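You operate a simulated robot arm through the tools that you are given. There is no shell and no other tool.

You are at the controls of a simulated two-armed robot. One attempt, no reset.

Task
Fit the cover that matches the wall pipe, shut both clips and open the valve.
Fine: the lock bolt comes down to free the valve.

Only the result counts: the job must be done as asked and must still hold three seconds after the hand-in. Knocking over, shifting, dropping, spilling or breaking anything else fails it. A push-on lid holds only when it is set on centred and level and pressed home; a screw cap is set on level and turned clockwise until tight.

Robot
Two 7-joint arms with fingered hands on one trunk, on a base that moves. Base frame: it is fixed to the floor where the robot stands at the start and does not move with it; the origin is under the middle of the robot, x ahead of it, y to its left, z up; the surface under the hand at the start is at about z = 850. Readings come in mm, degrees, newtons and seconds.
The left shoulder is at the start at [46, 125, 1151], the right one opposite. With the tool pointing down near the work surface each hand reaches from about 440 to 840 mm from the robot's upright axis, wherever it stands, measured 20 degrees to its own side. Places, roughly: left pipe clip [1700, 2400, 1000]; lock bolt [1500, 2200, 900]; right pipe clip [1800, 2400, 1000]; wall pipe tap [2100, 2300, 800]; wall pipe valve [1500, 2200, 1000]. Payload 4 kg a hand.
The tool frame of a hand sits at the grasp point between the pads (the TCP): z along the fingers, y along the line on which they close. The tips reach 29 mm beyond it. The gripper opens to 100 mm; its body begins 34 mm behind the TCP. The gripper is a hand of 5 fingers: y runs from the thumb to the fingers, the wrist lies at [-15, -105, -177] in the tool frame, and closing takes about 1.5 s.
Orientation is that of the tool frame in the base frame, as a unit quaternion [x, y, z, w]. With the fingers straight down and the wrist toward the robot, the tool's x, y and z point along [0, 1, 0], [1, 0, 0] and [0, 0, -1] of the base frame.

Tools
- The arms move only by the tool jog_arm. It takes "left_rows", "right_rows" or both (then of equal length, played together; a hand with none holds still); each is a list of rows, each a list of 6 numbers: the turn, a rotation vector about the tool's x, y, z in degrees, then the shift along the tool's x, y, z in mm. In form: [[rx, ry, rz, tx, ty, tz], ...]. A call has 1 to 20 rows; each row shifts and turns the commanded pose from where the row before left it, along the tool's axes as they then stand. "left_fingers" and "right_fingers" are, for a hand that has rows, the opening, from 0 (shut) to 1 (fully open), set as the call begins (left out, the last holds). Each row takes 0.2 s and may step no farther than 50 mm and 8.6 degrees from the row before; otherwise, or with a gripper value out of range, the whole call is refused. Where a pose cannot be reached the arm comes as near as it can. A force on the tool above 40 N (or 10 N above the force at the start of the call, whichever is more), or a blocked arm, ends the call early, and 0.2 s more pass. The fingers move at their own pace (about 45 mm/s each) and stop on an object; they squeeze with about 22 N. The grip force told is the motor's: it shows also when the fingers shut on nothing. Time passes only in rows, and 0.2 s behind the last, so rows that do not move let the fingers close. It gives the time, the measured TCP pose, the force on the tool (base axes), the opening and the grip force at its end, in the units of the frame above (readings bear some noise), with the torque about the TCP (base axes, N m) and any sound that the robot's microphone picked up, and new pictures: "pictures" is both (left out), scene, wrist or none (wrist: the cameras of the hands that moved).
- Cameras (640 x 400 px; columns grow to the right, rows downward): "scene" is now at [147.2, -2.5, 1285.1]; the picture's right is [-0.11, -0.99, 0.00], its down [-0.57, 0.06, -0.82] and it looks along [0.82, -0.09, -0.57] (base axes); focal length 273 px, centre (320, 200). "left" rides on the left gripper at [-66, -86, -121] in its tool frame; the picture's right is [-0.76, -0.31, 0.58], its down [0.59, -0.70, 0.40] and it looks along [0.28, 0.64, 0.71] (tool axes); focal length 247 px, centre (320, 200). "right" rides on the right gripper at [66, -86, -121] in its tool frame; the picture's right is [-0.76, 0.31, -0.58], its down [-0.59, -0.70, 0.40] and it looks along [-0.28, 0.64, 0.71] (tool axes); focal length 247 px, centre (320, 200). There is no depth. A picture from a camera that has moved, and an enlarged one, comes with that camera's place and axes in the base frame and with its lens. The place of the scene camera against the robot may be out by one fixed shift of up to 12 mm in any direction.
- lift_body(by): moves the trunk up (or, below 0, down) by that many mm; the arms and the scene camera ride with it, the base frame stays. It gives what a move gives, with no picture.
- roll_base(legs): drives the robot by 1 to 6 legs, each [ahead, turn to the left] in mm and degrees, along the robot's own axes; the way and the turn of a leg run together, so that a leg with both is an arc; at most 1500 mm and 180 degrees a leg. The arms and the cameras ride along, it lands a little off, and it stops where it bumps. It gives what a move gives, and a new picture of the scene camera.
- set_fingers(index, middle, ring, little, thumb_bend, thumb_turn, hand): sets how far each is bent, from 0 (flat) to 100 (curled in); at 30 the hand is open as for a grip, at 70 the pads meet at the TCP. One left out holds its place. A second passes; each finger stops where it meets its share of the squeeze, and holds until it gets a number again. A gripper value or a shape takes the hand back. It gives what a move gives, with no picture; readings hold the bend of each and the force on index, middle, ring, little, thumb and palm. thumb_turn goes from beside the hand (0) to across from the fingers (100), as for a grip.
- preshape(shape, hand): the hand has 5 fingers and takes this shape, open, in about a second: jaw (thumb against the fingers, like two jaws); tri (thumb and two fingers); tip (a fingertip pinch); poke (one finger out to press); point (the index stretched); flat (the hand flat); cup (the hand cupped); fist (a fist). The gripper value then closes the fingers along that shape, each until it touches; the sizes above hold for jaw. It gives what a move gives, with no picture.
- turn_head(pan, tilt): turns the head with the scene camera to pan (to the left, within 80 degrees either way) and tilt (down, from -29 to 69), counted from straight ahead of the robot (the tilt from the chest, where the trunk bows). It gives what a move gives, and a new picture of the scene camera.
- close_up(camera, box): a new picture of the part [left, top, right, bottom] of that camera's present view, enlarged. The clock stands still meanwhile.
- hand_in(): hands the job in; it is judged then, once.

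Places have to be worked out from the pictures, the camera data and where the tool is seen. Open the grippers and draw the arms clear of the work before you hand the job in, unless the task says otherwise.

The tools are called after "Emit:" by a JSON object that holds its "name" and its "arguments". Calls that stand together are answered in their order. jog_arm: Moves the arms, as the interface text tells. Its arguments: {"type":"object","properties":{"left_rows":{"type":"array"},"left_fingers":{"type":"number"},"right_rows":{"type":"array"},"right_fingers":{"type":"number"},"pictures":{"type":"string","enum":["both","scene","wrist","none"]}},"required":[]} The other tools are called the same way: lift_body (by) moves the trunk up or down; preshape (shape, hand) gives the hand a shape; set_fingers (index, middle, ring, little, thumb_bend, thumb_turn, hand) moves the fingers one by one; roll_base (legs) drives the base; turn_head (pan, tilt) turns the head that bears the scene camera; close_up (camera, box) takes an enlarged picture of a part of a camera's view; hand_in () hands the job in.

At the start:

```text
clock: 0.0
left_ee_pos: [610.0, 212.1, 1101.0]
left_tcp_rot: [0.707, 0.707, 0.0, 0.0]
left_ft_force: [-0.5, -0.5, 0.4]
left_torque: [0.01, -0.03, 0.01]
left_width: 100.0
left_gripper_force: 0.1
left_shape: jaw
left_bend: [30.0, 30.0, 30.0, 30.0, 30.0, 98.0]
left_finger forces: [0.0, 0.0, 0.0, 0.1, 0.1, 0.0]
right_ee_pos: [460.0, -272.0, 1141.8]
right_tcp_rot: [0.707, 0.707, 0.001, 0.0]
right_ft_force: [-0.1, 0.5, 0.6]
right_torque: [0.02, -0.01, 0.0]
right_width: 99.7
right_gripper_force: 0.0
right_shape: jaw
right_bend: [30.0, 30.0, 30.0, 30.0, 30.0, 98.0]
right_finger forces: [0.0, 0.0, 0.1, 0.0, 0.1, 0.0]
trunk travel left (down, up): [-350.0, 397.0]
robot x, y, heading: [0.3, -0.1, 0.1]
head pan, tilt (commanded): [-6.3, 34.7]
```

scene: 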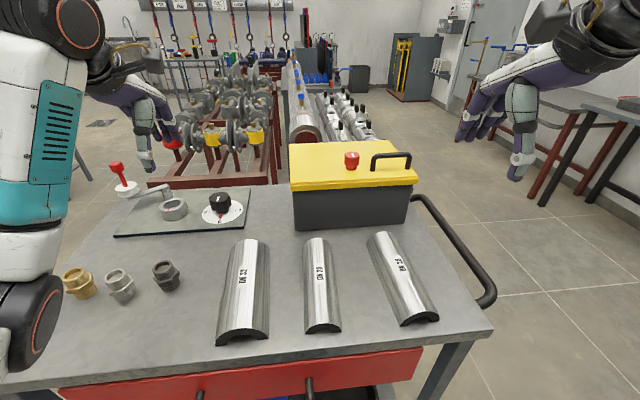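
right: 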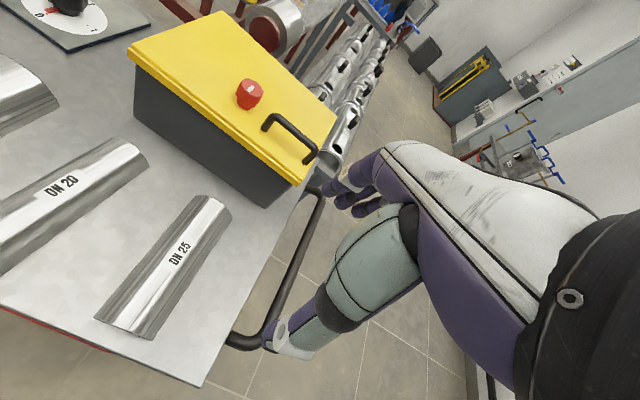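
left: 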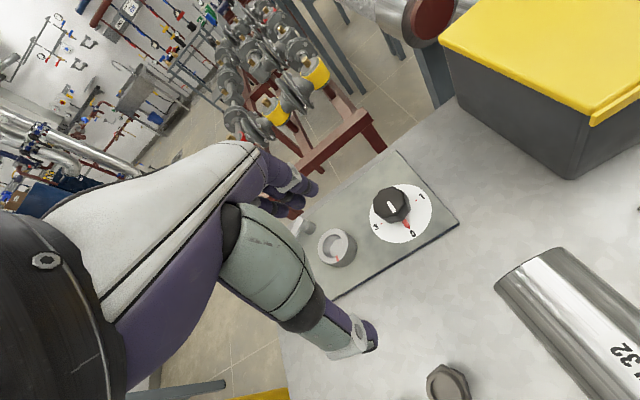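

I see three half-shell covers on the bench (DN 32, DN 20/25 and so on). First I enlarge the covers' labels and the area where the wall pipe should be.

Emit:
{"name": "close_up", "arguments": {"camera": "scene", "box": [200, 220, 460, 382]}}

Emit:
{"name": "close_up", "arguments": {"camera": "scene", "box": [40, 150, 280, 310]}}

Emit:
{"name": "turn_head", "arguments": {"pan": 55, "tilt": 10}}

```text
2.46 times, centred on (330, 301) of scene
camera zoom: at [147.2, -2.5, 1285.1], right [-0.11, -0.99, 0.0], down [-0.57, 0.06, -0.82], along [0.82, -0.09, -0.57], focal length 672 px, centre (295, -49)
```

zoom: 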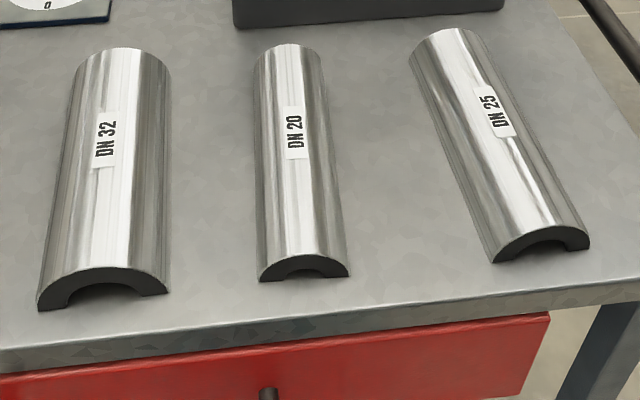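

```text
2.50 times, centred on (160, 230) of scene
camera zoom: at [147.2, -2.5, 1285.1], right [-0.11, -0.99, 0.0], down [-0.57, 0.06, -0.82], along [0.82, -0.09, -0.57], focal length 683 px, centre (720, 125)
```

zoom: 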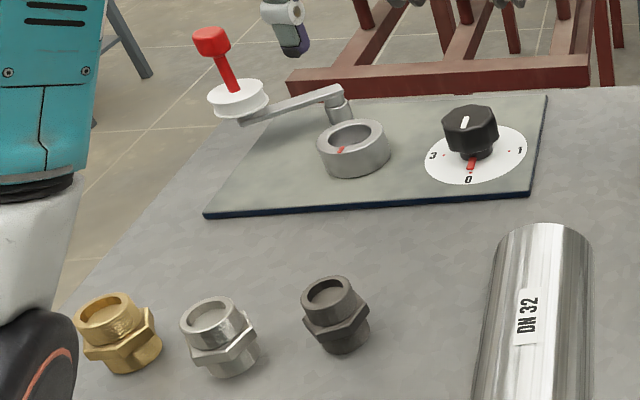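

```text
clock: 1.3
left_ee_pos: [609.9, 212.1, 1100.4]
left_tcp_rot: [0.706, 0.708, -0.001, 0.001]
left_ft_force: [0.2, 0.2, 0.2]
left_torque: [0.01, 0.04, -0.01]
left_width: 99.9
left_gripper_force: 0.1
left_shape: jaw
left_bend: [30.0, 30.0, 30.0, 30.0, 30.0, 98.0]
left_finger forces: [0.1, 0.0, 0.0, 0.0, 0.0, 0.0]
right_ee_pos: [460.3, -271.3, 1141.8]
right_tcp_rot: [0.708, 0.707, 0.0, 0.0]
right_ft_force: [0.1, 0.7, -0.2]
right_torque: [0.01, 0.02, 0.0]
right_width: 99.9
right_gripper_force: 0.0
right_shape: jaw
right_bend: [30.0, 30.0, 30.0, 30.0, 30.0, 98.0]
right_finger forces: [0.0, 0.1, 0.1, 0.0, 0.0, 0.0]
trunk travel left (down, up): [-350.0, 397.0]
robot x, y, heading: [1.1, -0.4, -0.2]
head pan, tilt (commanded): [55.0, 10.0]
camera scene: at [113.0, 83.3, 1324.7], right [0.82, -0.57, 0.0], down [-0.1, -0.14, -0.98], along [0.57, 0.81, -0.17], focal length 273 px, centre (320, 200)
```

scene: 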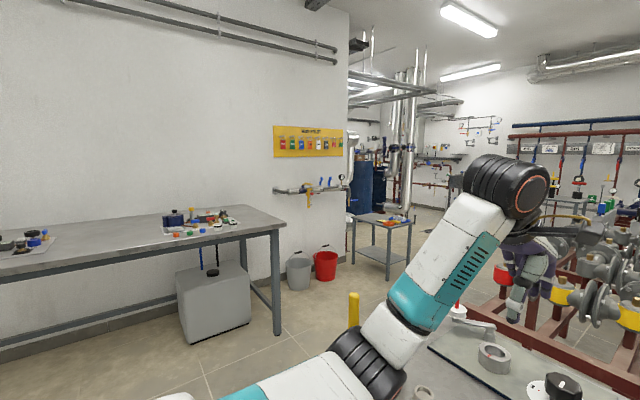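

The wall pipe with a yellow panel appears near column 310. I enlarge that.

Emit:
{"name": "close_up", "arguments": {"camera": "scene", "box": [255, 115, 375, 205]}}

Emit:
{"name": "close_up", "arguments": {"camera": "scene", "box": [270, 165, 350, 215]}}

Emit:
{"name": "close_up", "arguments": {"camera": "scene", "box": [330, 180, 430, 250]}}

```text
4.44 times, centred on (315, 160) of scene
camera zoom: at [113.0, 83.3, 1324.7], right [0.82, -0.57, 0.0], down [-0.1, -0.14, -0.98], along [0.57, 0.81, -0.17], focal length 1214 px, centre (342, 378)
```

zoom: 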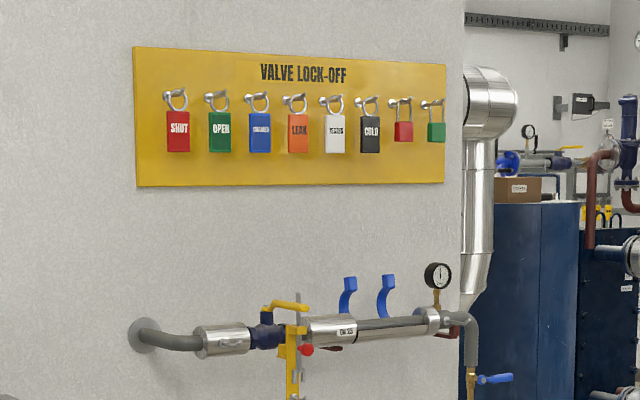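

```text
8.00 times, centred on (310, 190) of scene
camera zoom: at [113.0, 83.3, 1324.7], right [0.82, -0.57, 0.0], down [-0.1, -0.14, -0.98], along [0.57, 0.81, -0.17], focal length 2184 px, centre (400, 280)
```

zoom: 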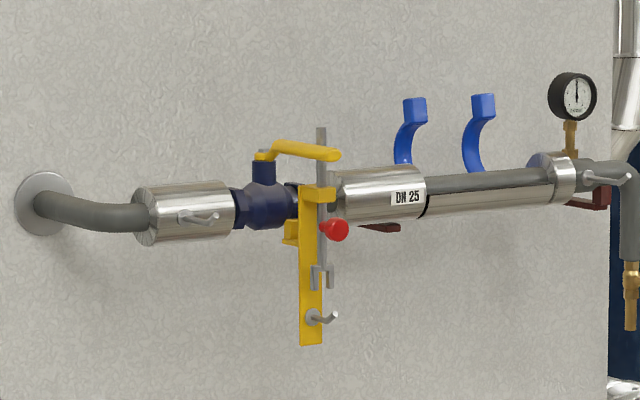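

```text
5.71 times, centred on (380, 215) of scene
camera zoom: at [113.0, 83.3, 1324.7], right [0.82, -0.57, 0.0], down [-0.1, -0.14, -0.98], along [0.57, 0.81, -0.17], focal length 1560 px, centre (-23, 114)
```

zoom: 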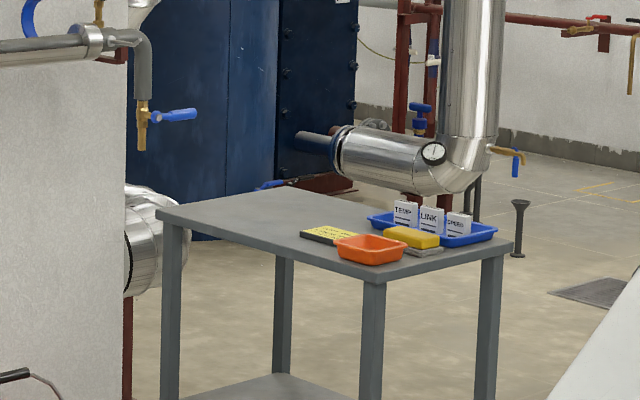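

The wall pipe carries the label DN 25, so the DN 25 cover (rightmost on the bench) is the one. I now survey the floor for the drive and look closer at the pipe's surroundings.

Emit:
{"name": "turn_head", "arguments": {"pan": 75, "tilt": 35}}

Emit:
{"name": "turn_head", "arguments": {"pan": 30, "tilt": 35}}

Emit:
{"name": "turn_head", "arguments": {"pan": -10, "tilt": 55}}

```text
clock: 2.2
left_ee_pos: [610.3, 211.7, 1100.5]
left_tcp_rot: [0.707, 0.707, 0.0, 0.0]
left_ft_force: [0.3, -0.6, 0.2]
left_torque: [0.04, 0.01, -0.01]
left_width: 99.9
left_gripper_force: 0.0
left_shape: jaw
left_bend: [30.0, 30.0, 30.0, 30.0, 30.0, 98.0]
left_finger forces: [0.1, 0.0, 0.0, 0.0, 0.1, 0.0]
right_ee_pos: [459.4, -271.0, 1141.9]
right_tcp_rot: [0.707, 0.707, 0.0, 0.0]
right_ft_force: [-0.3, -0.4, -0.9]
right_torque: [0.03, 0.01, 0.01]
right_width: 99.6
right_gripper_force: 0.1
right_shape: jaw
right_bend: [30.0, 30.0, 30.0, 30.0, 30.0, 98.0]
right_finger forces: [0.0, 0.0, 0.0, 0.0, 0.0, 0.1]
trunk travel left (down, up): [-350.0, 397.0]
robot x, y, heading: [0.7, -0.6, -0.0]
head pan, tilt (commanded): [75.0, 35.0]
camera scene: at [82.4, 92.3, 1284.7], right [0.97, -0.26, 0.0], down [-0.15, -0.55, -0.82], along [0.21, 0.79, -0.57], focal length 273 px, centre (320, 200)
```

scene: 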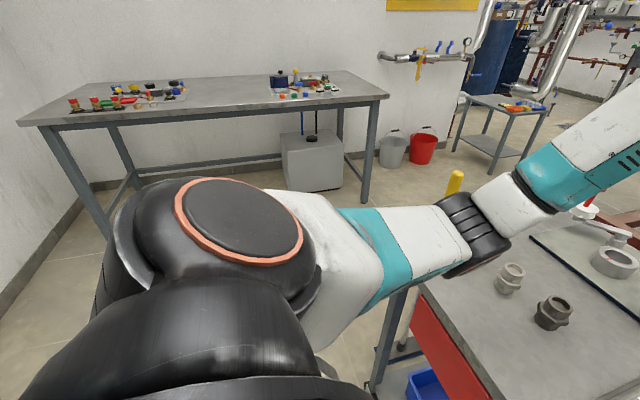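

```text
clock: 3.3
left_ee_pos: [610.5, 211.7, 1100.3]
left_tcp_rot: [0.707, 0.707, 0.0, 0.0]
left_ft_force: [0.8, 0.0, -0.7]
left_torque: [0.01, -0.01, 0.0]
left_width: 99.8
left_gripper_force: 0.1
left_shape: jaw
left_bend: [30.0, 30.0, 30.0, 30.0, 30.0, 98.0]
left_finger forces: [0.1, 0.0, 0.0, 0.1, 0.1, 0.1]
right_ee_pos: [460.6, -271.6, 1141.3]
right_tcp_rot: [0.707, 0.707, 0.0, 0.0]
right_ft_force: [-0.5, 0.6, 0.2]
right_torque: [0.03, 0.0, -0.02]
right_width: 100.0
right_gripper_force: 0.1
right_shape: jaw
right_bend: [30.0, 30.0, 30.0, 30.0, 30.0, 98.0]
right_finger forces: [0.1, 0.0, 0.0, 0.0, 0.1, 0.0]
trunk travel left (down, up): [-350.0, 397.0]
robot x, y, heading: [-4.1, -0.7, -0.3]
head pan, tilt (commanded): [30.0, 35.0]
camera scene: at [135.8, 51.3, 1284.6], right [0.5, -0.87, 0.0], down [-0.5, -0.29, -0.82], along [0.71, 0.41, -0.57], focal length 273 px, centre (320, 200)
```

scene: 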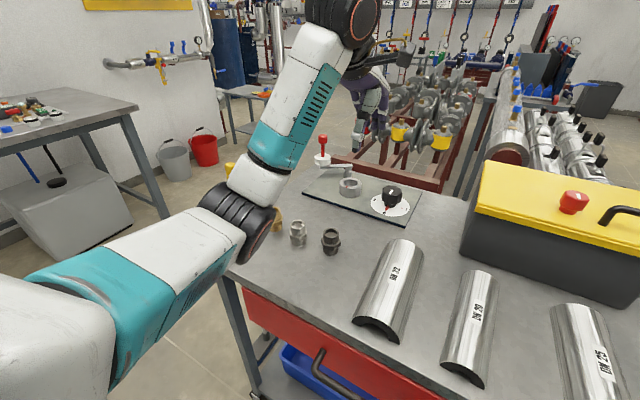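

```text
clock: 4.4
left_ee_pos: [610.2, 211.7, 1099.8]
left_tcp_rot: [0.707, 0.707, 0.0, 0.0]
left_ft_force: [-0.9, 0.5, -0.8]
left_torque: [-0.01, 0.01, 0.03]
left_width: 99.7
left_gripper_force: 0.0
left_shape: jaw
left_bend: [30.0, 30.0, 30.0, 30.0, 30.0, 98.0]
left_finger forces: [0.1, 0.1, 0.0, 0.1, 0.0, 0.1]
right_ee_pos: [460.3, -272.4, 1140.3]
right_tcp_rot: [0.707, 0.707, 0.0, 0.0]
right_ft_force: [0.3, -0.3, 0.2]
right_torque: [0.02, 0.03, 0.0]
right_width: 99.6
right_gripper_force: 0.1
right_shape: jaw
right_bend: [30.0, 30.0, 30.0, 30.0, 30.0, 98.0]
right_finger forces: [0.0, 0.0, 0.0, 0.0, 0.0, 0.1]
trunk travel left (down, up): [-350.0, 397.0]
robot x, y, heading: [-1.5, -2.1, 0.2]
head pan, tilt (commanded): [-10.0, 55.0]
camera scene: at [130.6, -5.2, 1256.4], right [-0.17, -0.98, 0.0], down [-0.81, 0.14, -0.57], along [0.56, -0.1, -0.82], focal length 273 px, centre (320, 200)
```

scene: 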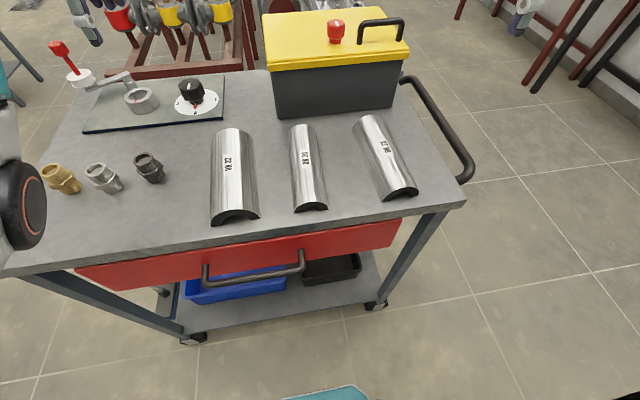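

I see the DN 25 cover lying nearly along x at about x 385–593, y about −200, roughly 70 mm wide. I zoom on it in the right wrist camera to fix its pose accurately.

Emit:
{"name": "close_up", "arguments": {"camera": "right", "box": [80, 180, 260, 350]}}

Emit:
{"name": "close_up", "arguments": {"camera": "scene", "box": [340, 100, 440, 215]}}

```text
2.35 times, centred on (170, 265) of right
camera zoom: at [374.1, -205.6, 1261.7], right [0.31, -0.76, 0.58], down [-0.7, -0.59, -0.4], along [0.64, -0.28, -0.71], focal length 581 px, centre (673, 47)
```

zoom: 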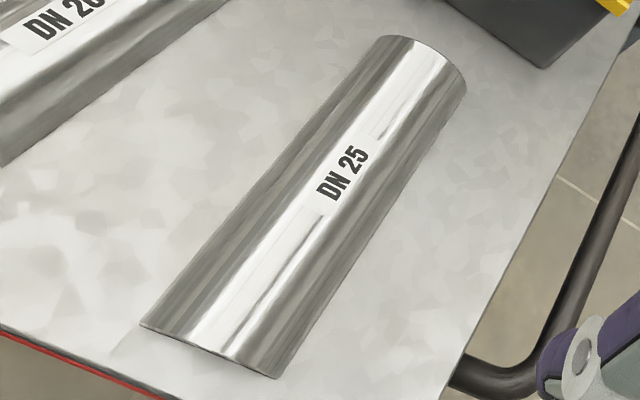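

```text
3.48 times, centred on (390, 158) of scene
camera zoom: at [130.6, -5.2, 1256.4], right [-0.17, -0.98, 0.0], down [-0.81, 0.14, -0.57], along [0.56, -0.1, -0.82], focal length 950 px, centre (76, 348)
```

zoom: 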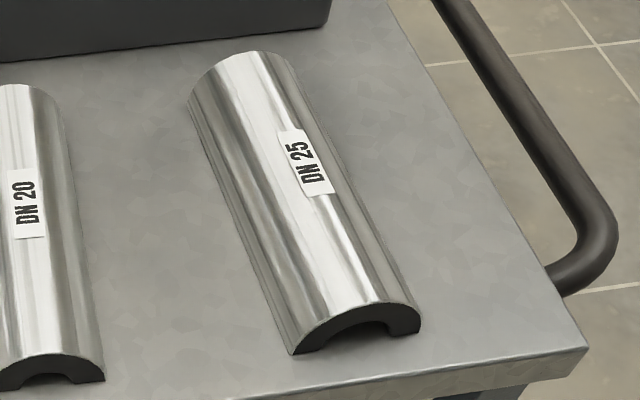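

The DN 25 cover's centre works out at about (482, −198), yaw about 2°, 200 mm long, 68 mm wide. I turn the right hand 90° about the vertical at its present height so that it would close across the cover (wrist to the outside), watching the arm.

Emit:
{"name": "jog_arm", "arguments": {"right_rows": [[0, 0, -8.2, 0, 0, 0], [0, 0, -8.2, 0, 0, 0], [0, 0, -8.2, 0, 0, 0], [0, 0, -8.2, 0, 0, 0], [0, 0, -8.2, 0, 0, 0], [0, 0, -8.2, 0, 0, 0], [0, 0, -8.2, 0, 0, 0], [0, 0, -8.2, 0, 0, 0], [0, 0, -8.2, 0, 0, 0], [0, 0, -8.2, 0, 0, 0], [0, 0, -6.2, 0, 0, 0], [0, 0, 0, 0, 0, 0]]}}

```text
clock: 7.0
left_ee_pos: [611.2, 211.7, 1101.7]
left_tcp_rot: [0.707, 0.707, 0.0, 0.0]
left_ft_force: [-1.0, 0.6, 0.1]
left_torque: [0.03, 0.0, -0.01]
left_width: 99.7
left_gripper_force: 0.0
left_shape: jaw
left_bend: [30.0, 30.0, 30.0, 30.0, 30.0, 98.0]
left_finger forces: [0.1, 0.1, 0.0, 0.1, 0.0, 0.0]
right_ee_pos: [423.7, -265.1, 1138.5]
right_tcp_rot: [0.421, 0.907, 0.001, -0.004]
right_ft_force: [0.2, 0.7, 0.4]
right_torque: [0.01, 0.02, 0.02]
right_width: 100.1
right_gripper_force: 0.1
right_shape: jaw
right_bend: [30.0, 30.0, 30.0, 30.0, 30.0, 98.0]
right_finger forces: [0.0, 0.0, 0.0, 0.0, 0.0, 0.0]
right hand out of reach, approached as far as the arm can: row 5, 6, 7, 8, 9, 10, 11
trunk travel left (down, up): [-350.0, 397.0]
robot x, y, heading: [-1.2, 2.0, 0.0]
head pan, tilt (commanded): [-10.0, 55.0]
camera scene: at [130.5, -5.3, 1256.4], right [-0.17, -0.98, 0.0], down [-0.81, 0.14, -0.57], along [0.56, -0.1, -0.82], focal length 273 px, centre (320, 200)
camera right: at [317.3, -270.6, 1259.5], right [0.73, -0.38, 0.57], down [-0.16, -0.9, -0.4], along [0.67, 0.2, -0.72], focal length 247 px, centre (320, 200)
```

scene: 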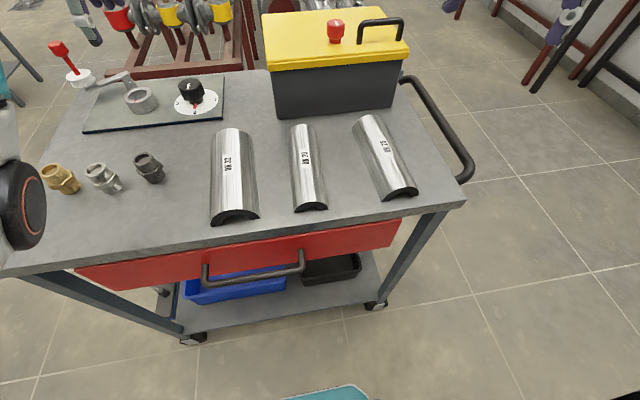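
right: 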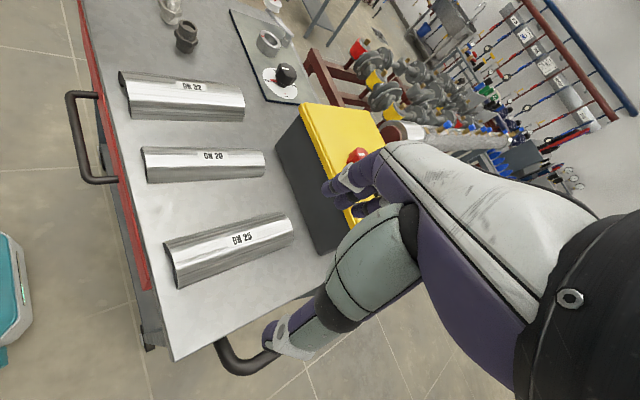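

The outside-wrist yaw is limited to about 40° here, so I will instead place the robot obliquely and use the left hand (about 30° of wrist yaw). First I bring the right hand back to its natural yaw and pull it in, and raise the left hand to clear the toolbox.

Emit:
{"name": "jog_arm", "arguments": {"right_rows": [[0, 0, 8.2, 0, 0, 0], [0, 0, 8.2, 0, 0, 0], [0, 0, 8.2, 0, 0, 0], [0, 0, 8.2, 0, 0, 0], [0, 0, 8.2, 0, 0, 0], [0, 0, 8.2, 0, 0, 0], [0, 0, 8.2, 0, 0, 0], [0, 0, 8.2, 0, 0, 0], [0, 0, 8.2, 0, 0, 0], [0, 0, 8.2, 0, 0, 0], [0, 0, 6.2, 0, 0, 0], [0, 0, 0, 0, 0, -20]], "left_rows": [[0, 0, 0, 0, 0, -40], [0, 0, 0, 0, -20, -40], [0, 0, 0, 0, -40, -20], [0, 0, 0, 0, -40, 0], [0, 0, 0, 0, 0, 0], [0, 0, 0, 0, 0, 0], [0, 0, 0, 0, 0, 0], [0, 0, 0, 0, 0, 0], [0, 0, 0, 0, 0, 0], [0, 0, 0, 0, 0, 0], [0, 0, 0, 0, 0, 0], [0, 0, 0, 0, 0, 0]], "pictures": "none"}}

Emit:
{"name": "preshape", "arguments": {"hand": "left", "shape": "tri"}}

Emit:
{"name": "roll_base", "arguments": {"legs": [[0, 90], [210, 0], [0, -150]]}}

```text
clock: 9.6
left_ee_pos: [510.2, 211.6, 1200.2]
left_tcp_rot: [0.707, 0.707, 0.0, 0.0]
left_ft_force: [0.8, -0.1, -0.5]
left_torque: [0.0, -0.01, 0.02]
left_width: 99.9
left_gripper_force: 0.0
left_shape: jaw
left_bend: [30.0, 30.0, 30.0, 30.0, 30.0, 98.0]
left_finger forces: [0.0, 0.0, 0.1, 0.1, 0.0, 0.0]
right_ee_pos: [426.4, -265.3, 1158.1]
right_tcp_rot: [0.934, 0.357, -0.001, -0.003]
right_ft_force: [0.3, 0.5, 0.4]
right_torque: [0.0, 0.0, 0.03]
right_width: 100.0
right_gripper_force: 0.1
right_shape: jaw
right_bend: [30.0, 30.0, 30.0, 30.0, 30.0, 98.0]
right_finger forces: [0.1, 0.0, 0.0, 0.0, 0.0, 0.1]
trunk travel left (down, up): [-350.0, 397.0]
robot x, y, heading: [0.3, 0.6, -0.0]
head pan, tilt (commanded): [-10.0, 55.0]
```

```text
clock: 10.5
left_ee_pos: [511.1, 210.2, 1200.9]
left_tcp_rot: [0.707, 0.707, -0.001, 0.001]
left_ft_force: [0.4, -1.1, 0.0]
left_torque: [-0.01, 0.02, 0.01]
left_width: 99.8
left_gripper_force: 0.0
left_shape: tri
left_bend: [30.0, 30.0, 99.0, 99.0, 30.0, 98.0]
left_finger forces: [0.0, 0.0, 0.1, 0.0, 0.0, 0.0]
right_ee_pos: [425.7, -264.8, 1157.8]
right_tcp_rot: [0.934, 0.358, -0.001, -0.004]
right_ft_force: [0.1, 0.8, 0.4]
right_torque: [0.01, 0.01, -0.02]
right_width: 99.7
right_gripper_force: 0.0
right_shape: jaw
right_bend: [30.0, 30.0, 30.0, 30.0, 30.0, 98.0]
right_finger forces: [0.0, 0.0, 0.1, 0.1, 0.0, 0.1]
trunk travel left (down, up): [-350.0, 397.0]
robot x, y, heading: [0.0, 0.3, 0.1]
head pan, tilt (commanded): [-10.0, 55.0]
```

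```text
clock: 22.4
left_ee_pos: [443.5, -115.7, 1199.7]
left_tcp_rot: [0.964, 0.267, 0.0, 0.0]
left_ft_force: [0.0, -0.3, 0.2]
left_torque: [0.01, 0.04, 0.0]
left_width: 99.9
left_gripper_force: 0.1
left_shape: tri
left_bend: [30.0, 30.0, 99.0, 99.0, 30.0, 98.0]
left_finger forces: [0.0, 0.0, 0.0, 0.0, 0.0, 0.1]
right_ee_pos: [-9.1, -288.9, 1156.9]
right_tcp_rot: [0.989, -0.148, -0.001, -0.003]
right_ft_force: [-0.2, 0.5, 0.0]
right_torque: [0.01, -0.02, 0.05]
right_width: 99.9
right_gripper_force: 0.0
right_shape: jaw
right_bend: [30.0, 30.0, 30.0, 30.0, 30.0, 98.0]
right_finger forces: [0.0, 0.0, 0.0, 0.0, 0.0, 0.0]
trunk travel left (down, up): [-350.0, 397.0]
robot x, y, heading: [-1.3, 216.7, -59.5]
head pan, tilt (commanded): [-10.0, 55.0]
camera scene: at [57.2, 104.7, 1256.4], right [-0.93, -0.36, 0.0], down [-0.29, 0.77, -0.57], along [0.2, -0.54, -0.82], focal length 273 px, centre (320, 200)
```

scene: 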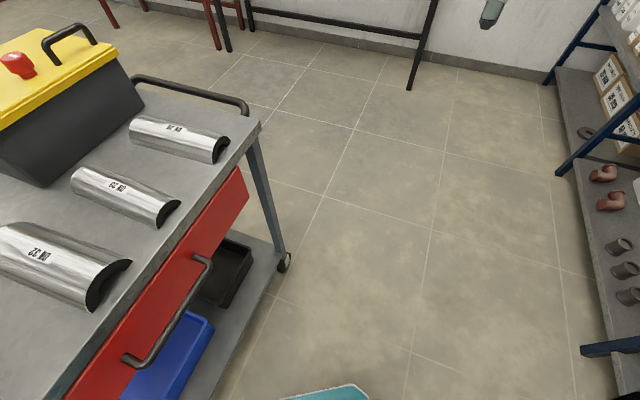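

The robot now stands at (−1, 217) heading −59.5°, with the cover about 20° to its left. I yaw the left hand by 28.7° and move it above the cover's centre, down to about z 1000, to look.

Emit:
{"name": "jog_arm", "arguments": {"left_rows": [[0, 0, 7.2, 0, 0, 0], [0, 0, 7.2, 0, 0, 0], [0, 0, 7.2, 0, 0, 0], [0, 0, 7.1, 0, 0, 0], [0, 0, 0, 18, 42, 0], [0, 0, 0, 18, 41.5, 0], [0, 0, 0, 0, 0, 50], [0, 0, 0, 0, 0, 50], [0, 0, 0, 0, 0, 50], [0, 0, 0, 0, 0, 45], [0, 0, 0, 0, 0, 0]]}}

Emit:
{"name": "turn_head", "arguments": {"pan": 25, "tilt": 45}}

```text
clock: 24.8
left_ee_pos: [481.4, -198.2, 1002.1]
left_tcp_rot: [1.0, 0.019, 0.0, 0.0]
left_ft_force: [1.2, -0.3, -0.2]
left_torque: [0.0, -0.02, 0.0]
left_width: 99.9
left_gripper_force: 0.0
left_shape: tri
left_bend: [30.0, 30.0, 99.0, 99.0, 30.0, 98.0]
left_finger forces: [0.0, 0.0, 0.0, 0.1, 0.1, 0.1]
right_ee_pos: [-9.5, -288.6, 1158.8]
right_tcp_rot: [0.989, -0.148, 0.0, -0.004]
right_ft_force: [0.2, -0.6, 0.2]
right_torque: [-0.01, 0.0, 0.02]
right_width: 99.8
right_gripper_force: 0.0
right_shape: jaw
right_bend: [30.0, 30.0, 30.0, 30.0, 30.0, 98.0]
right_finger forces: [0.1, 0.0, 0.1, 0.0, 0.0, 0.0]
trunk travel left (down, up): [-350.0, 397.0]
robot x, y, heading: [3.6, 215.6, -59.0]
head pan, tilt (commanded): [-10.0, 55.0]
camera scene: at [57.1, 104.8, 1256.4], right [-0.93, -0.36, 0.0], down [-0.29, 0.77, -0.57], along [0.2, -0.54, -0.82], focal length 273 px, centre (320, 200)
camera left: at [413.3, -113.8, 1123.1], right [-0.77, 0.28, -0.58], down [0.56, 0.73, -0.4], along [0.31, -0.63, -0.71], focal length 247 px, centre (320, 200)
```

scene: 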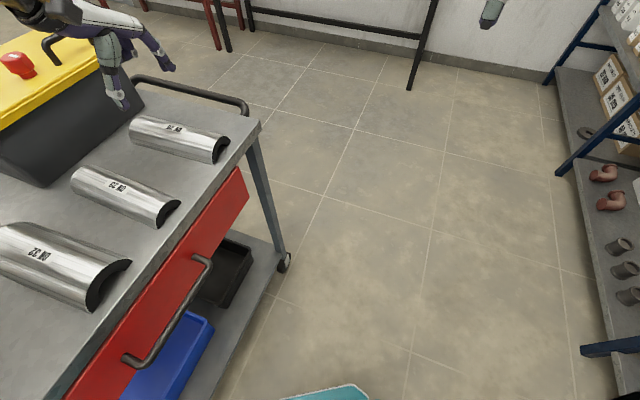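
left: 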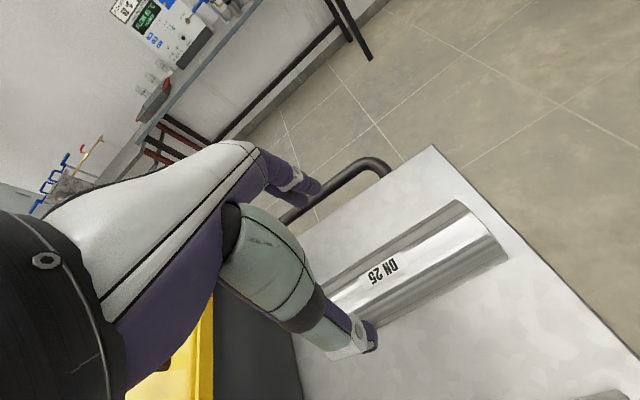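

```text
clock: 25.8
left_ee_pos: [481.4, -198.1, 1004.1]
left_tcp_rot: [1.0, 0.019, 0.0, 0.0]
left_ft_force: [-0.6, 0.3, 0.0]
left_torque: [0.01, 0.02, 0.0]
left_width: 99.7
left_gripper_force: 0.1
left_shape: tri
left_bend: [30.0, 30.0, 99.0, 99.0, 30.0, 98.0]
left_finger forces: [0.0, 0.1, 0.0, 0.1, 0.1, 0.0]
right_ee_pos: [-9.1, -287.9, 1157.3]
right_tcp_rot: [0.989, -0.149, -0.001, -0.003]
right_ft_force: [0.0, -0.7, 0.2]
right_torque: [0.01, 0.01, 0.0]
right_width: 99.7
right_gripper_force: 0.0
right_shape: jaw
right_bend: [30.0, 30.0, 30.0, 30.0, 30.0, 98.0]
right_finger forces: [0.1, 0.0, 0.0, 0.0, 0.0, 0.2]
trunk travel left (down, up): [-350.0, 397.0]
robot x, y, heading: [4.8, 210.5, -59.1]
head pan, tilt (commanded): [25.0, 45.0]
camera scene: at [98.9, 126.4, 1269.8], right [-0.56, -0.83, 0.0], down [-0.59, 0.4, -0.71], along [0.58, -0.4, -0.71], focal length 273 px, centre (320, 200)
```

scene: 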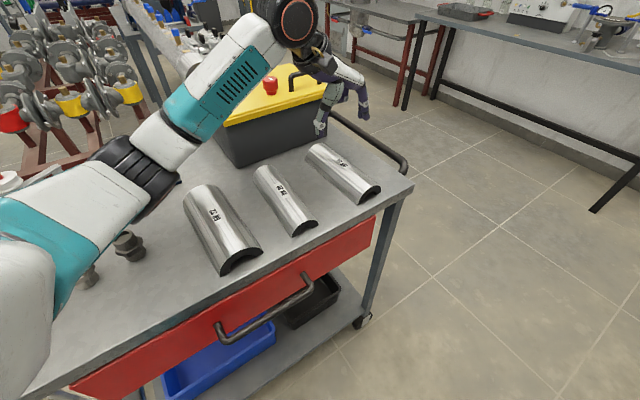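

The left camera confirms the near end at (382, −200), so the hand is over the centre with the closing line across the cover. I go down to about z 890.

Emit:
{"name": "jog_arm", "arguments": {"left_rows": [[0, 0, 0, 0, 0, 40], [0, 0, 0, 0, 0, 40], [0, 0, 0, 0, 0, 25], [0, 0, 0, 0, 0, 8], [0, 0, 0, 0, 0, 0]]}}

Emit:
{"name": "close_up", "arguments": {"camera": "scene", "box": [270, 60, 430, 220]}}

```text
clock: 27.0
left_ee_pos: [482.8, -197.7, 890.7]
left_tcp_rot: [1.0, 0.019, 0.0, 0.0]
left_ft_force: [-0.4, -0.4, -0.2]
left_torque: [-0.01, 0.0, -0.02]
left_width: 99.9
left_gripper_force: 0.2
left_shape: tri
left_bend: [30.0, 30.0, 99.0, 99.0, 30.0, 98.0]
left_finger forces: [0.0, 0.0, 0.0, 0.0, 0.0, 0.0]
right_ee_pos: [-8.0, -287.4, 1158.1]
right_tcp_rot: [0.989, -0.148, -0.001, -0.003]
right_ft_force: [0.2, -0.1, 0.3]
right_torque: [-0.02, -0.03, 0.02]
right_width: 99.6
right_gripper_force: 0.0
right_shape: jaw
right_bend: [30.0, 30.0, 30.0, 30.0, 30.0, 98.0]
right_finger forces: [0.1, 0.0, 0.0, 0.0, 0.0, 0.0]
trunk travel left (down, up): [-350.0, 397.0]
robot x, y, heading: [4.9, 214.2, -59.1]
head pan, tilt (commanded): [25.0, 45.0]
camera scene: at [98.9, 126.5, 1269.8], right [-0.56, -0.83, 0.0], down [-0.59, 0.4, -0.71], along [0.59, -0.4, -0.71], focal length 273 px, centre (320, 200)
camera left: at [414.4, -114.4, 1010.9], right [-0.77, 0.28, -0.58], down [0.56, 0.73, -0.4], along [0.31, -0.63, -0.71], focal length 247 px, centre (320, 200)
```

scene: 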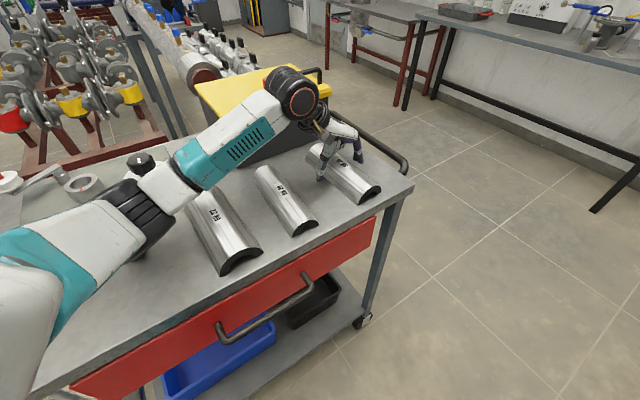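
left: 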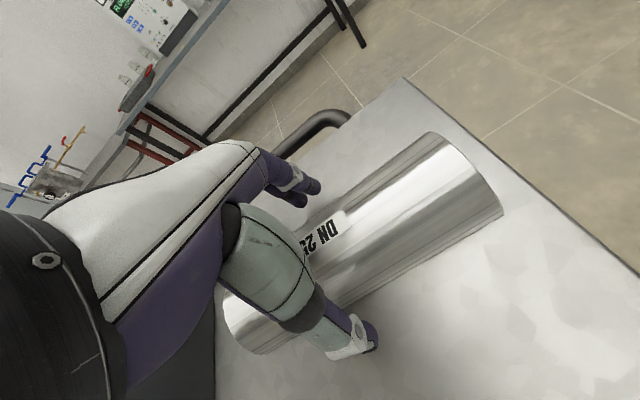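

```text
2.50 times, centred on (350, 140) of scene
camera zoom: at [98.9, 126.5, 1269.8], right [-0.56, -0.83, 0.0], down [-0.59, 0.4, -0.71], along [0.59, -0.4, -0.71], focal length 683 px, centre (245, 350)
```

zoom: 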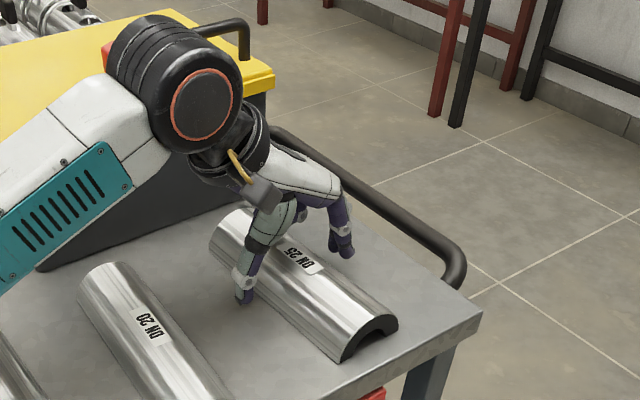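

The hand straddles the cover evenly. I lower 8 mm more so the fingertips come to just above the bench, then close.

Emit:
{"name": "jog_arm", "arguments": {"left_rows": [[0, 0, 0, 0, 0, 4], [0, 0, 0, 0, 0, 4], [0, 0, 0, 0, 0, 0]], "pictures": "wrist"}}

Emit:
{"name": "close_up", "arguments": {"camera": "left", "box": [200, 120, 520, 380]}}

```text
clock: 27.8
left_ee_pos: [482.2, -196.1, 884.1]
left_tcp_rot: [1.0, 0.019, 0.0, 0.0]
left_ft_force: [0.7, -0.1, 0.6]
left_torque: [0.01, 0.0, -0.01]
left_width: 99.9
left_gripper_force: 0.1
left_shape: tri
left_bend: [30.0, 30.0, 99.0, 99.0, 30.0, 98.0]
left_finger forces: [0.0, 0.0, 0.1, 0.0, 0.0, 0.0]
right_ee_pos: [-9.1, -288.0, 1157.3]
right_tcp_rot: [0.989, -0.148, 0.0, -0.003]
right_ft_force: [-0.1, -0.2, 0.0]
right_torque: [0.03, 0.0, 0.0]
right_width: 99.6
right_gripper_force: 0.0
right_shape: jaw
right_bend: [30.0, 30.0, 30.0, 30.0, 30.0, 98.0]
right_finger forces: [0.1, 0.0, 0.0, 0.0, 0.1, 0.0]
trunk travel left (down, up): [-350.0, 397.0]
robot x, y, heading: [2.5, 216.7, -59.2]
head pan, tilt (commanded): [25.0, 45.0]
camera left: at [414.8, -113.9, 1003.4], right [-0.77, 0.28, -0.58], down [0.56, 0.73, -0.4], along [0.31, -0.63, -0.71], focal length 247 px, centre (320, 200)
```

left: 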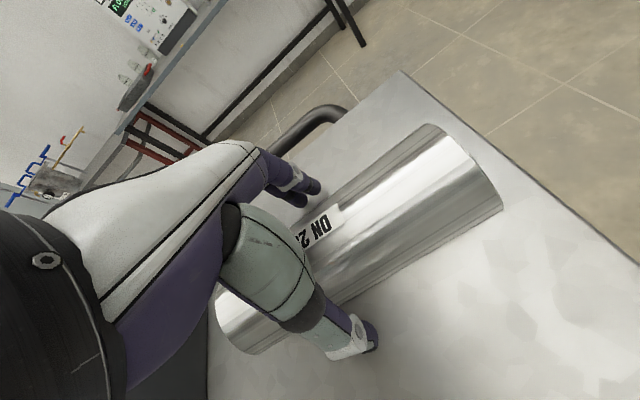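

```text
1.54 times, centred on (360, 250) of left
camera zoom: at [414.8, -113.9, 1003.4], right [-0.77, 0.28, -0.58], down [0.56, 0.73, -0.4], along [0.31, -0.63, -0.71], focal length 380 px, centre (258, 123)
```

zoom: 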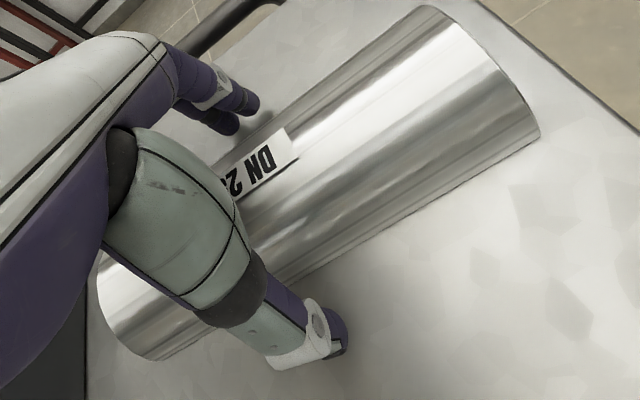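

Still no contact with the bench. I go 2 mm lower and close the fingers on the cover.

Emit:
{"name": "jog_arm", "arguments": {"left_rows": [[0, 0, 0, 0, 0, 2], [0, 0, 0, 0, 0, 0]], "pictures": "none"}}

Emit:
{"name": "jog_arm", "arguments": {"left_rows": [[0, 0, 0, 0, 0, 0], [0, 0, 0, 0, 0, 0], [0, 0, 0, 0, 0, 0], [0, 0, 0, 0, 0, 0], [0, 0, 0, 0, 0, 0], [0, 0, 0, 0, 0, 0], [0, 0, 0, 0, 0, 0], [0, 0, 0, 0, 0, 0]], "left_fingers": 0}}

Emit:
{"name": "close_up", "arguments": {"camera": "scene", "box": [270, 60, 430, 220]}}

```text
clock: 28.4
left_ee_pos: [482.6, -196.8, 881.4]
left_tcp_rot: [1.0, 0.019, 0.0, 0.0]
left_ft_force: [0.1, -0.1, 0.1]
left_torque: [0.0, -0.02, 0.0]
left_width: 100.0
left_gripper_force: 0.1
left_shape: tri
left_bend: [30.0, 30.0, 99.0, 99.0, 30.0, 98.0]
left_finger forces: [0.1, 0.0, 0.0, 0.0, 0.0, 0.0]
right_ee_pos: [-9.9, -287.7, 1157.4]
right_tcp_rot: [0.989, -0.149, -0.001, -0.003]
right_ft_force: [-0.5, 0.1, 1.5]
right_torque: [-0.01, 0.01, -0.03]
right_width: 99.9
right_gripper_force: 0.1
right_shape: jaw
right_bend: [30.0, 30.0, 30.0, 30.0, 30.0, 98.0]
right_finger forces: [0.0, 0.1, 0.0, 0.0, 0.1, 0.1]
trunk travel left (down, up): [-350.0, 397.0]
robot x, y, heading: [0.4, 214.9, -59.0]
head pan, tilt (commanded): [25.0, 45.0]
```

```text
clock: 30.2
left_ee_pos: [482.0, -197.9, 882.0]
left_tcp_rot: [1.0, 0.019, 0.001, 0.0]
left_ft_force: [-0.4, 0.2, 2.4]
left_torque: [0.01, -0.02, -0.05]
left_width: 62.0
left_gripper_force: 22.3
left_shape: tri
left_bend: [39.0, 38.0, 100.0, 100.0, 31.0, 100.0]
left_finger forces: [10.1, 9.4, 0.1, 0.1, 19.2, 0.0]
right_ee_pos: [-9.8, -288.9, 1157.0]
right_tcp_rot: [0.989, -0.149, 0.0, -0.004]
right_ft_force: [0.7, 0.5, 0.0]
right_torque: [0.02, 0.0, 0.02]
right_width: 99.7
right_gripper_force: 0.2
right_shape: jaw
right_bend: [30.0, 30.0, 30.0, 30.0, 30.0, 98.0]
right_finger forces: [0.0, 0.0, 0.0, 0.0, 0.1, 0.0]
trunk travel left (down, up): [-350.0, 397.0]
robot x, y, heading: [-1.3, 210.5, -59.3]
head pan, tilt (commanded): [25.0, 45.0]
camera scene: at [98.8, 126.5, 1269.8], right [-0.56, -0.83, 0.0], down [-0.59, 0.4, -0.71], along [0.59, -0.4, -0.71], focal length 273 px, centre (320, 200)
camera left: at [414.5, -114.0, 1001.9], right [-0.77, 0.28, -0.58], down [0.56, 0.73, -0.4], along [0.31, -0.63, -0.71], focal length 247 px, centre (320, 200)
```

scene: 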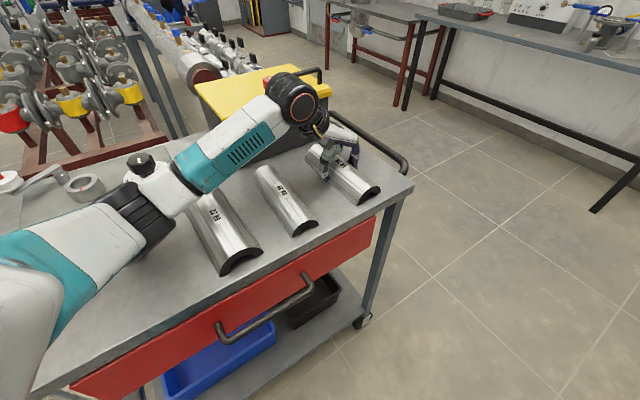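
left: 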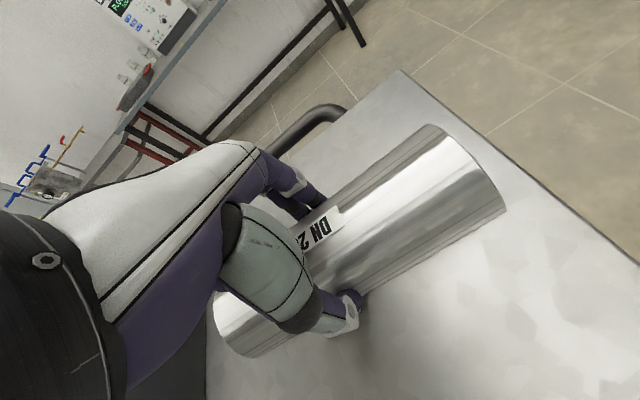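

```text
2.50 times, centred on (350, 140) of scene
camera zoom: at [98.8, 126.5, 1269.8], right [-0.56, -0.83, 0.0], down [-0.59, 0.4, -0.71], along [0.59, -0.4, -0.71], focal length 683 px, centre (245, 350)
```

zoom: 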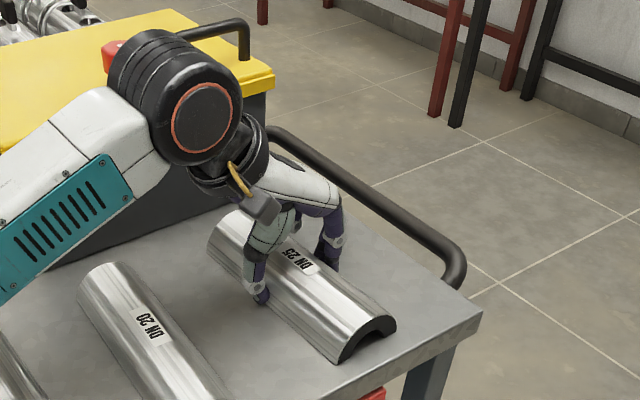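

The grip holds at 62 mm with 22 N. I lift slowly and check that the cover comes along level.

Emit:
{"name": "jog_arm", "arguments": {"left_rows": [[0, 0, 0, 0, 0, -3], [0, 0, 0, 0, 0, -5], [0, 0, 0, 0, 0, -8], [0, 0, 0, 0, 0, -12], [0, 0, 0, 0, 0, -16], [0, 0, 0, 0, 0, -20], [0, 0, 0, 0, 0, -20], [0, 0, 0, 0, 0, 0]]}}

Emit:
{"name": "close_up", "arguments": {"camera": "scene", "box": [270, 60, 430, 220]}}

```text
clock: 32.0
left_ee_pos: [481.4, -198.6, 966.8]
left_tcp_rot: [1.0, 0.019, 0.001, 0.0]
left_ft_force: [0.6, 0.0, -1.5]
left_torque: [0.0, 0.0, -0.01]
left_width: 61.6
left_gripper_force: 21.8
left_shape: tri
left_bend: [39.0, 38.0, 100.0, 100.0, 31.0, 100.0]
left_finger forces: [9.5, 9.0, 0.1, 0.1, 18.7, 0.0]
right_ee_pos: [-9.7, -288.0, 1156.9]
right_tcp_rot: [0.989, -0.149, 0.0, -0.004]
right_ft_force: [0.2, 0.9, 0.0]
right_torque: [0.05, 0.0, 0.01]
right_width: 99.9
right_gripper_force: 0.0
right_shape: jaw
right_bend: [30.0, 30.0, 30.0, 30.0, 30.0, 98.0]
right_finger forces: [0.1, 0.1, 0.0, 0.1, 0.0, 0.0]
trunk travel left (down, up): [-350.0, 397.0]
robot x, y, heading: [-0.1, 214.5, -59.3]
head pan, tilt (commanded): [25.0, 45.0]
camera scene: at [99.1, 126.3, 1269.7], right [-0.56, -0.83, 0.0], down [-0.59, 0.4, -0.71], along [0.58, -0.4, -0.71], focal length 273 px, centre (320, 200)
camera left: at [414.3, -114.6, 1087.3], right [-0.77, 0.28, -0.58], down [0.56, 0.73, -0.4], along [0.31, -0.63, -0.71], focal length 247 px, centre (320, 200)
```

scene: 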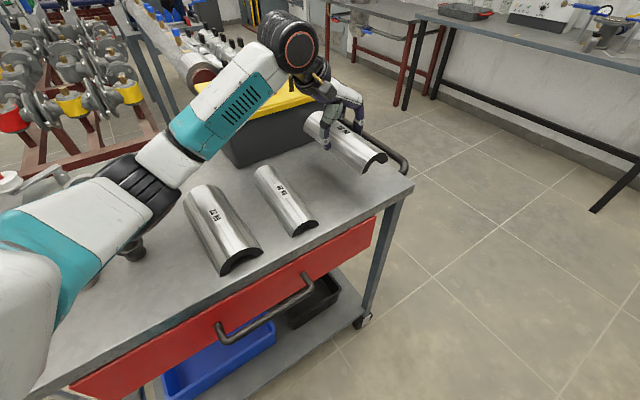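
left: 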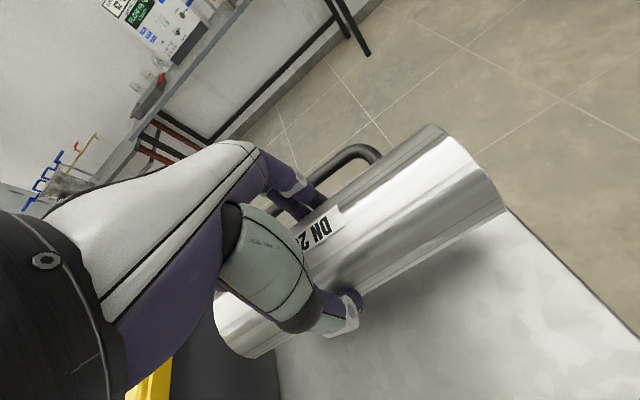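

```text
2.50 times, centred on (350, 140) of scene
camera zoom: at [99.1, 126.3, 1269.7], right [-0.56, -0.83, 0.0], down [-0.59, 0.4, -0.71], along [0.58, -0.4, -0.71], focal length 683 px, centre (245, 350)
```

zoom: 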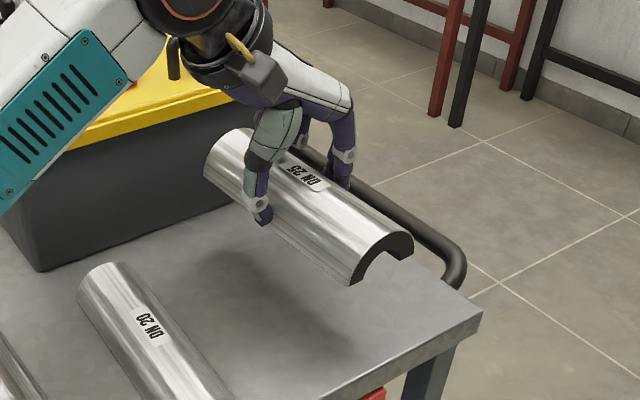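

The cover is held firmly and level with the hand. I take a close look at its free end in the wrist camera to know exactly how it sits in the hand.

Emit:
{"name": "close_up", "arguments": {"camera": "left", "box": [200, 100, 520, 380]}}

Emit:
{"name": "close_up", "arguments": {"camera": "left", "box": [400, 100, 540, 240]}}

```text
1.43 times, centred on (360, 240) of left
camera zoom: at [414.3, -114.6, 1087.3], right [-0.77, 0.28, -0.58], down [0.56, 0.73, -0.4], along [0.31, -0.63, -0.71], focal length 353 px, centre (263, 143)
```

zoom: 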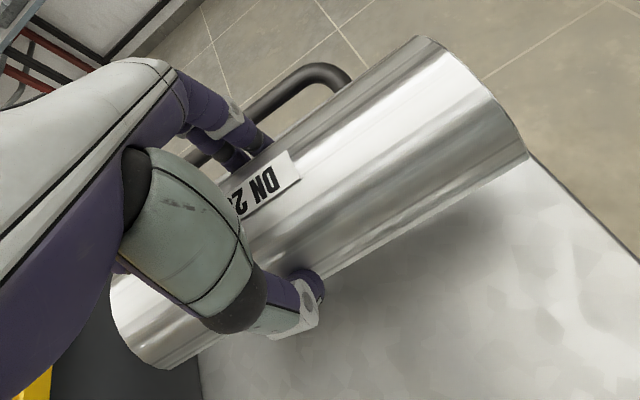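

```text
2.86 times, centred on (470, 170) of left
camera zoom: at [414.3, -114.6, 1087.3], right [-0.77, 0.28, -0.58], down [0.56, 0.73, -0.4], along [0.31, -0.63, -0.71], focal length 706 px, centre (-109, 286)
```

zoom: 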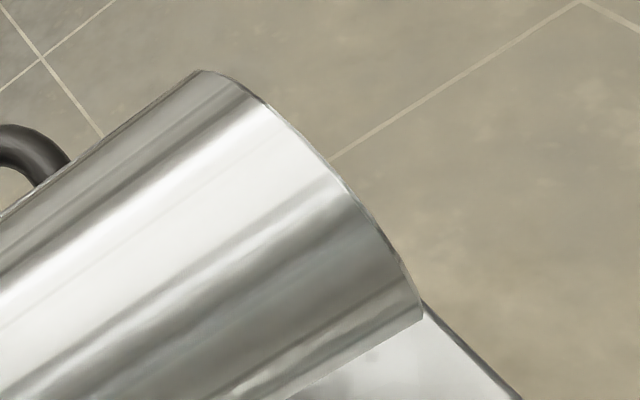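

The cover is centred in the hand (bottom edge 32 mm beyond the TCP, radius about 35, ends at ±100). I now raise it to about z 1180, draw it toward the body and bring the wrist yaw back to natural for driving.

Emit:
{"name": "jog_arm", "arguments": {"left_rows": [[0, 0, 0, 0, 0, -40], [0, 0, 0, 0, 0, -45], [0, 0, 0, 0, 0, -45], [0, 0, 0, 0, 0, -45], [0, 0, 0, 0, 0, -40], [0, 0, 0, -24, -43, 0], [0, 0, 0, -24, -44, 0], [0, 0, -7.2, 0, 0, 0], [0, 0, -7.2, 0, 0, 0], [0, 0, -7.2, 0, 0, 0], [0, 0, -7.1, 0, 0, 0], [0, 0, 0, 0, 0, 0]], "right_rows": [[0, 0, -8, 0, 0, -10], [0, 0, -8, 0, 0, -10], [0, 0, -8, 0, 0, -10], [0, 0, -8, 0, 0, -10], [0, 0, -8, 0, 0, 0], [0, 0, -7, 0, 0, 0], [0, 0, 0, 0, 0, 0], [0, 0, 0, 0, 0, 0], [0, 0, 0, 0, 0, 0], [0, 0, 0, 0, 0, 0], [0, 0, 0, 0, 0, 0], [0, 0, 0, 0, 0, 0]]}}

```text
refused: row 7 steps farther than a row can; nothing moved
```

Row 7 was a hair too long; I shorten those steps and resend.

Emit:
{"name": "jog_arm", "arguments": {"left_rows": [[0, 0, 0, 0, 0, -40], [0, 0, 0, 0, 0, -45], [0, 0, 0, 0, 0, -45], [0, 0, 0, 0, 0, -45], [0, 0, 0, 0, 0, -40], [0, 0, 0, -22, -40, 0], [0, 0, 0, -22, -40, 0], [0, 0, -7.2, 0, 0, 0], [0, 0, -7.2, 0, 0, 0], [0, 0, -7.2, 0, 0, 0], [0, 0, -7.1, 0, 0, 0], [0, 0, 0, 0, 0, 0]], "right_rows": [[0, 0, -8, 0, 0, -10], [0, 0, -8, 0, 0, -10], [0, 0, -8, 0, 0, -10], [0, 0, -8, 0, 0, -10], [0, 0, -8, 0, 0, 0], [0, 0, -7, 0, 0, 0], [0, 0, 0, 0, 0, 0], [0, 0, 0, 0, 0, 0], [0, 0, 0, 0, 0, 0], [0, 0, 0, 0, 0, 0], [0, 0, 0, 0, 0, 0], [0, 0, 0, 0, 0, 0]]}}

```text
clock: 34.6
left_ee_pos: [435.4, -121.2, 1181.3]
left_tcp_rot: [0.964, 0.267, 0.0, -0.001]
left_ft_force: [0.2, -0.2, -1.6]
left_torque: [-0.01, 0.03, -0.01]
left_width: 61.7
left_gripper_force: 22.0
left_shape: tri
left_bend: [39.0, 38.0, 100.0, 100.0, 31.0, 100.0]
left_finger forces: [9.5, 9.1, 0.1, 0.1, 18.7, 0.0]
right_ee_pos: [-9.4, -288.2, 1197.4]
right_tcp_rot: [0.966, 0.258, 0.001, -0.003]
right_ft_force: [0.4, 0.3, -0.7]
right_torque: [0.04, -0.01, 0.0]
right_width: 100.0
right_gripper_force: 0.1
right_shape: jaw
right_bend: [30.0, 30.0, 30.0, 30.0, 30.0, 98.0]
right_finger forces: [0.0, 0.0, 0.0, 0.1, 0.0, 0.0]
trunk travel left (down, up): [-350.0, 397.0]
robot x, y, heading: [-2.6, 215.2, -59.2]
head pan, tilt (commanded): [25.0, 45.0]
camera scene: at [99.1, 126.3, 1269.7], right [-0.56, -0.83, 0.0], down [-0.59, 0.4, -0.71], along [0.58, -0.4, -0.71], focal length 273 px, centre (320, 200)
camera right: at [4.2, -182.3, 1319.0], right [-0.5, -0.65, 0.57], down [-0.86, 0.32, -0.4], along [0.07, -0.69, -0.72], focal length 247 px, centre (320, 200)
camera left: at [335.8, -79.4, 1300.7], right [-0.81, -0.13, -0.58], down [0.14, 0.91, -0.4], along [0.57, -0.4, -0.71], focal length 247 px, centre (320, 200)
```

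scene: 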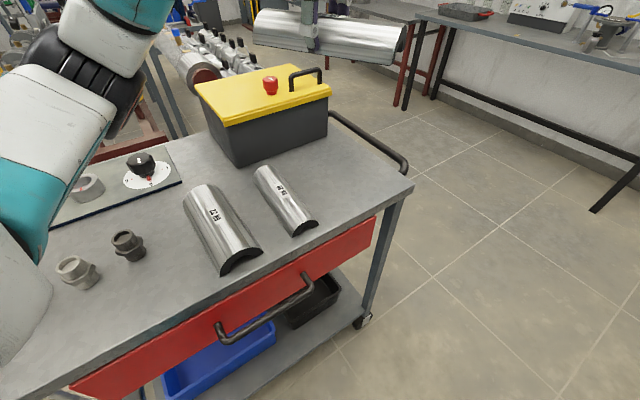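
right: 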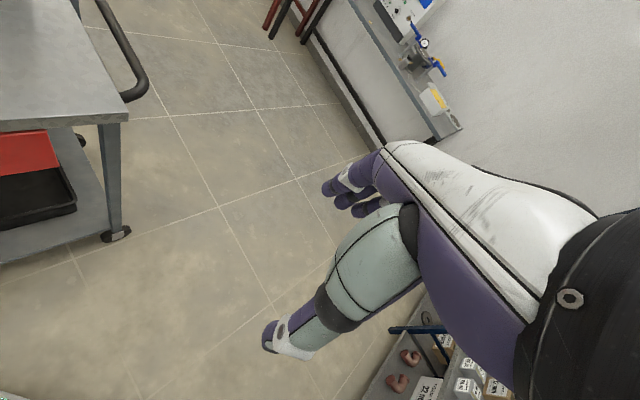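
left: 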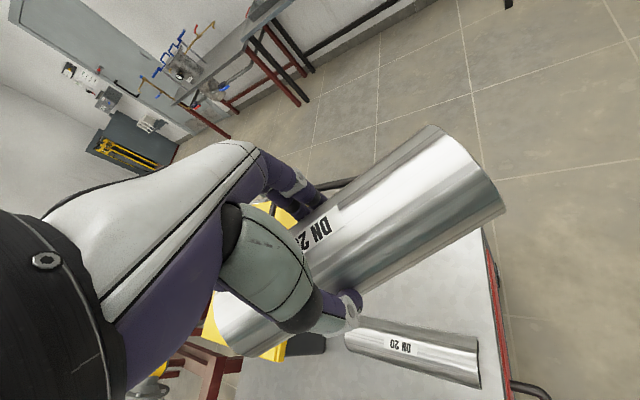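

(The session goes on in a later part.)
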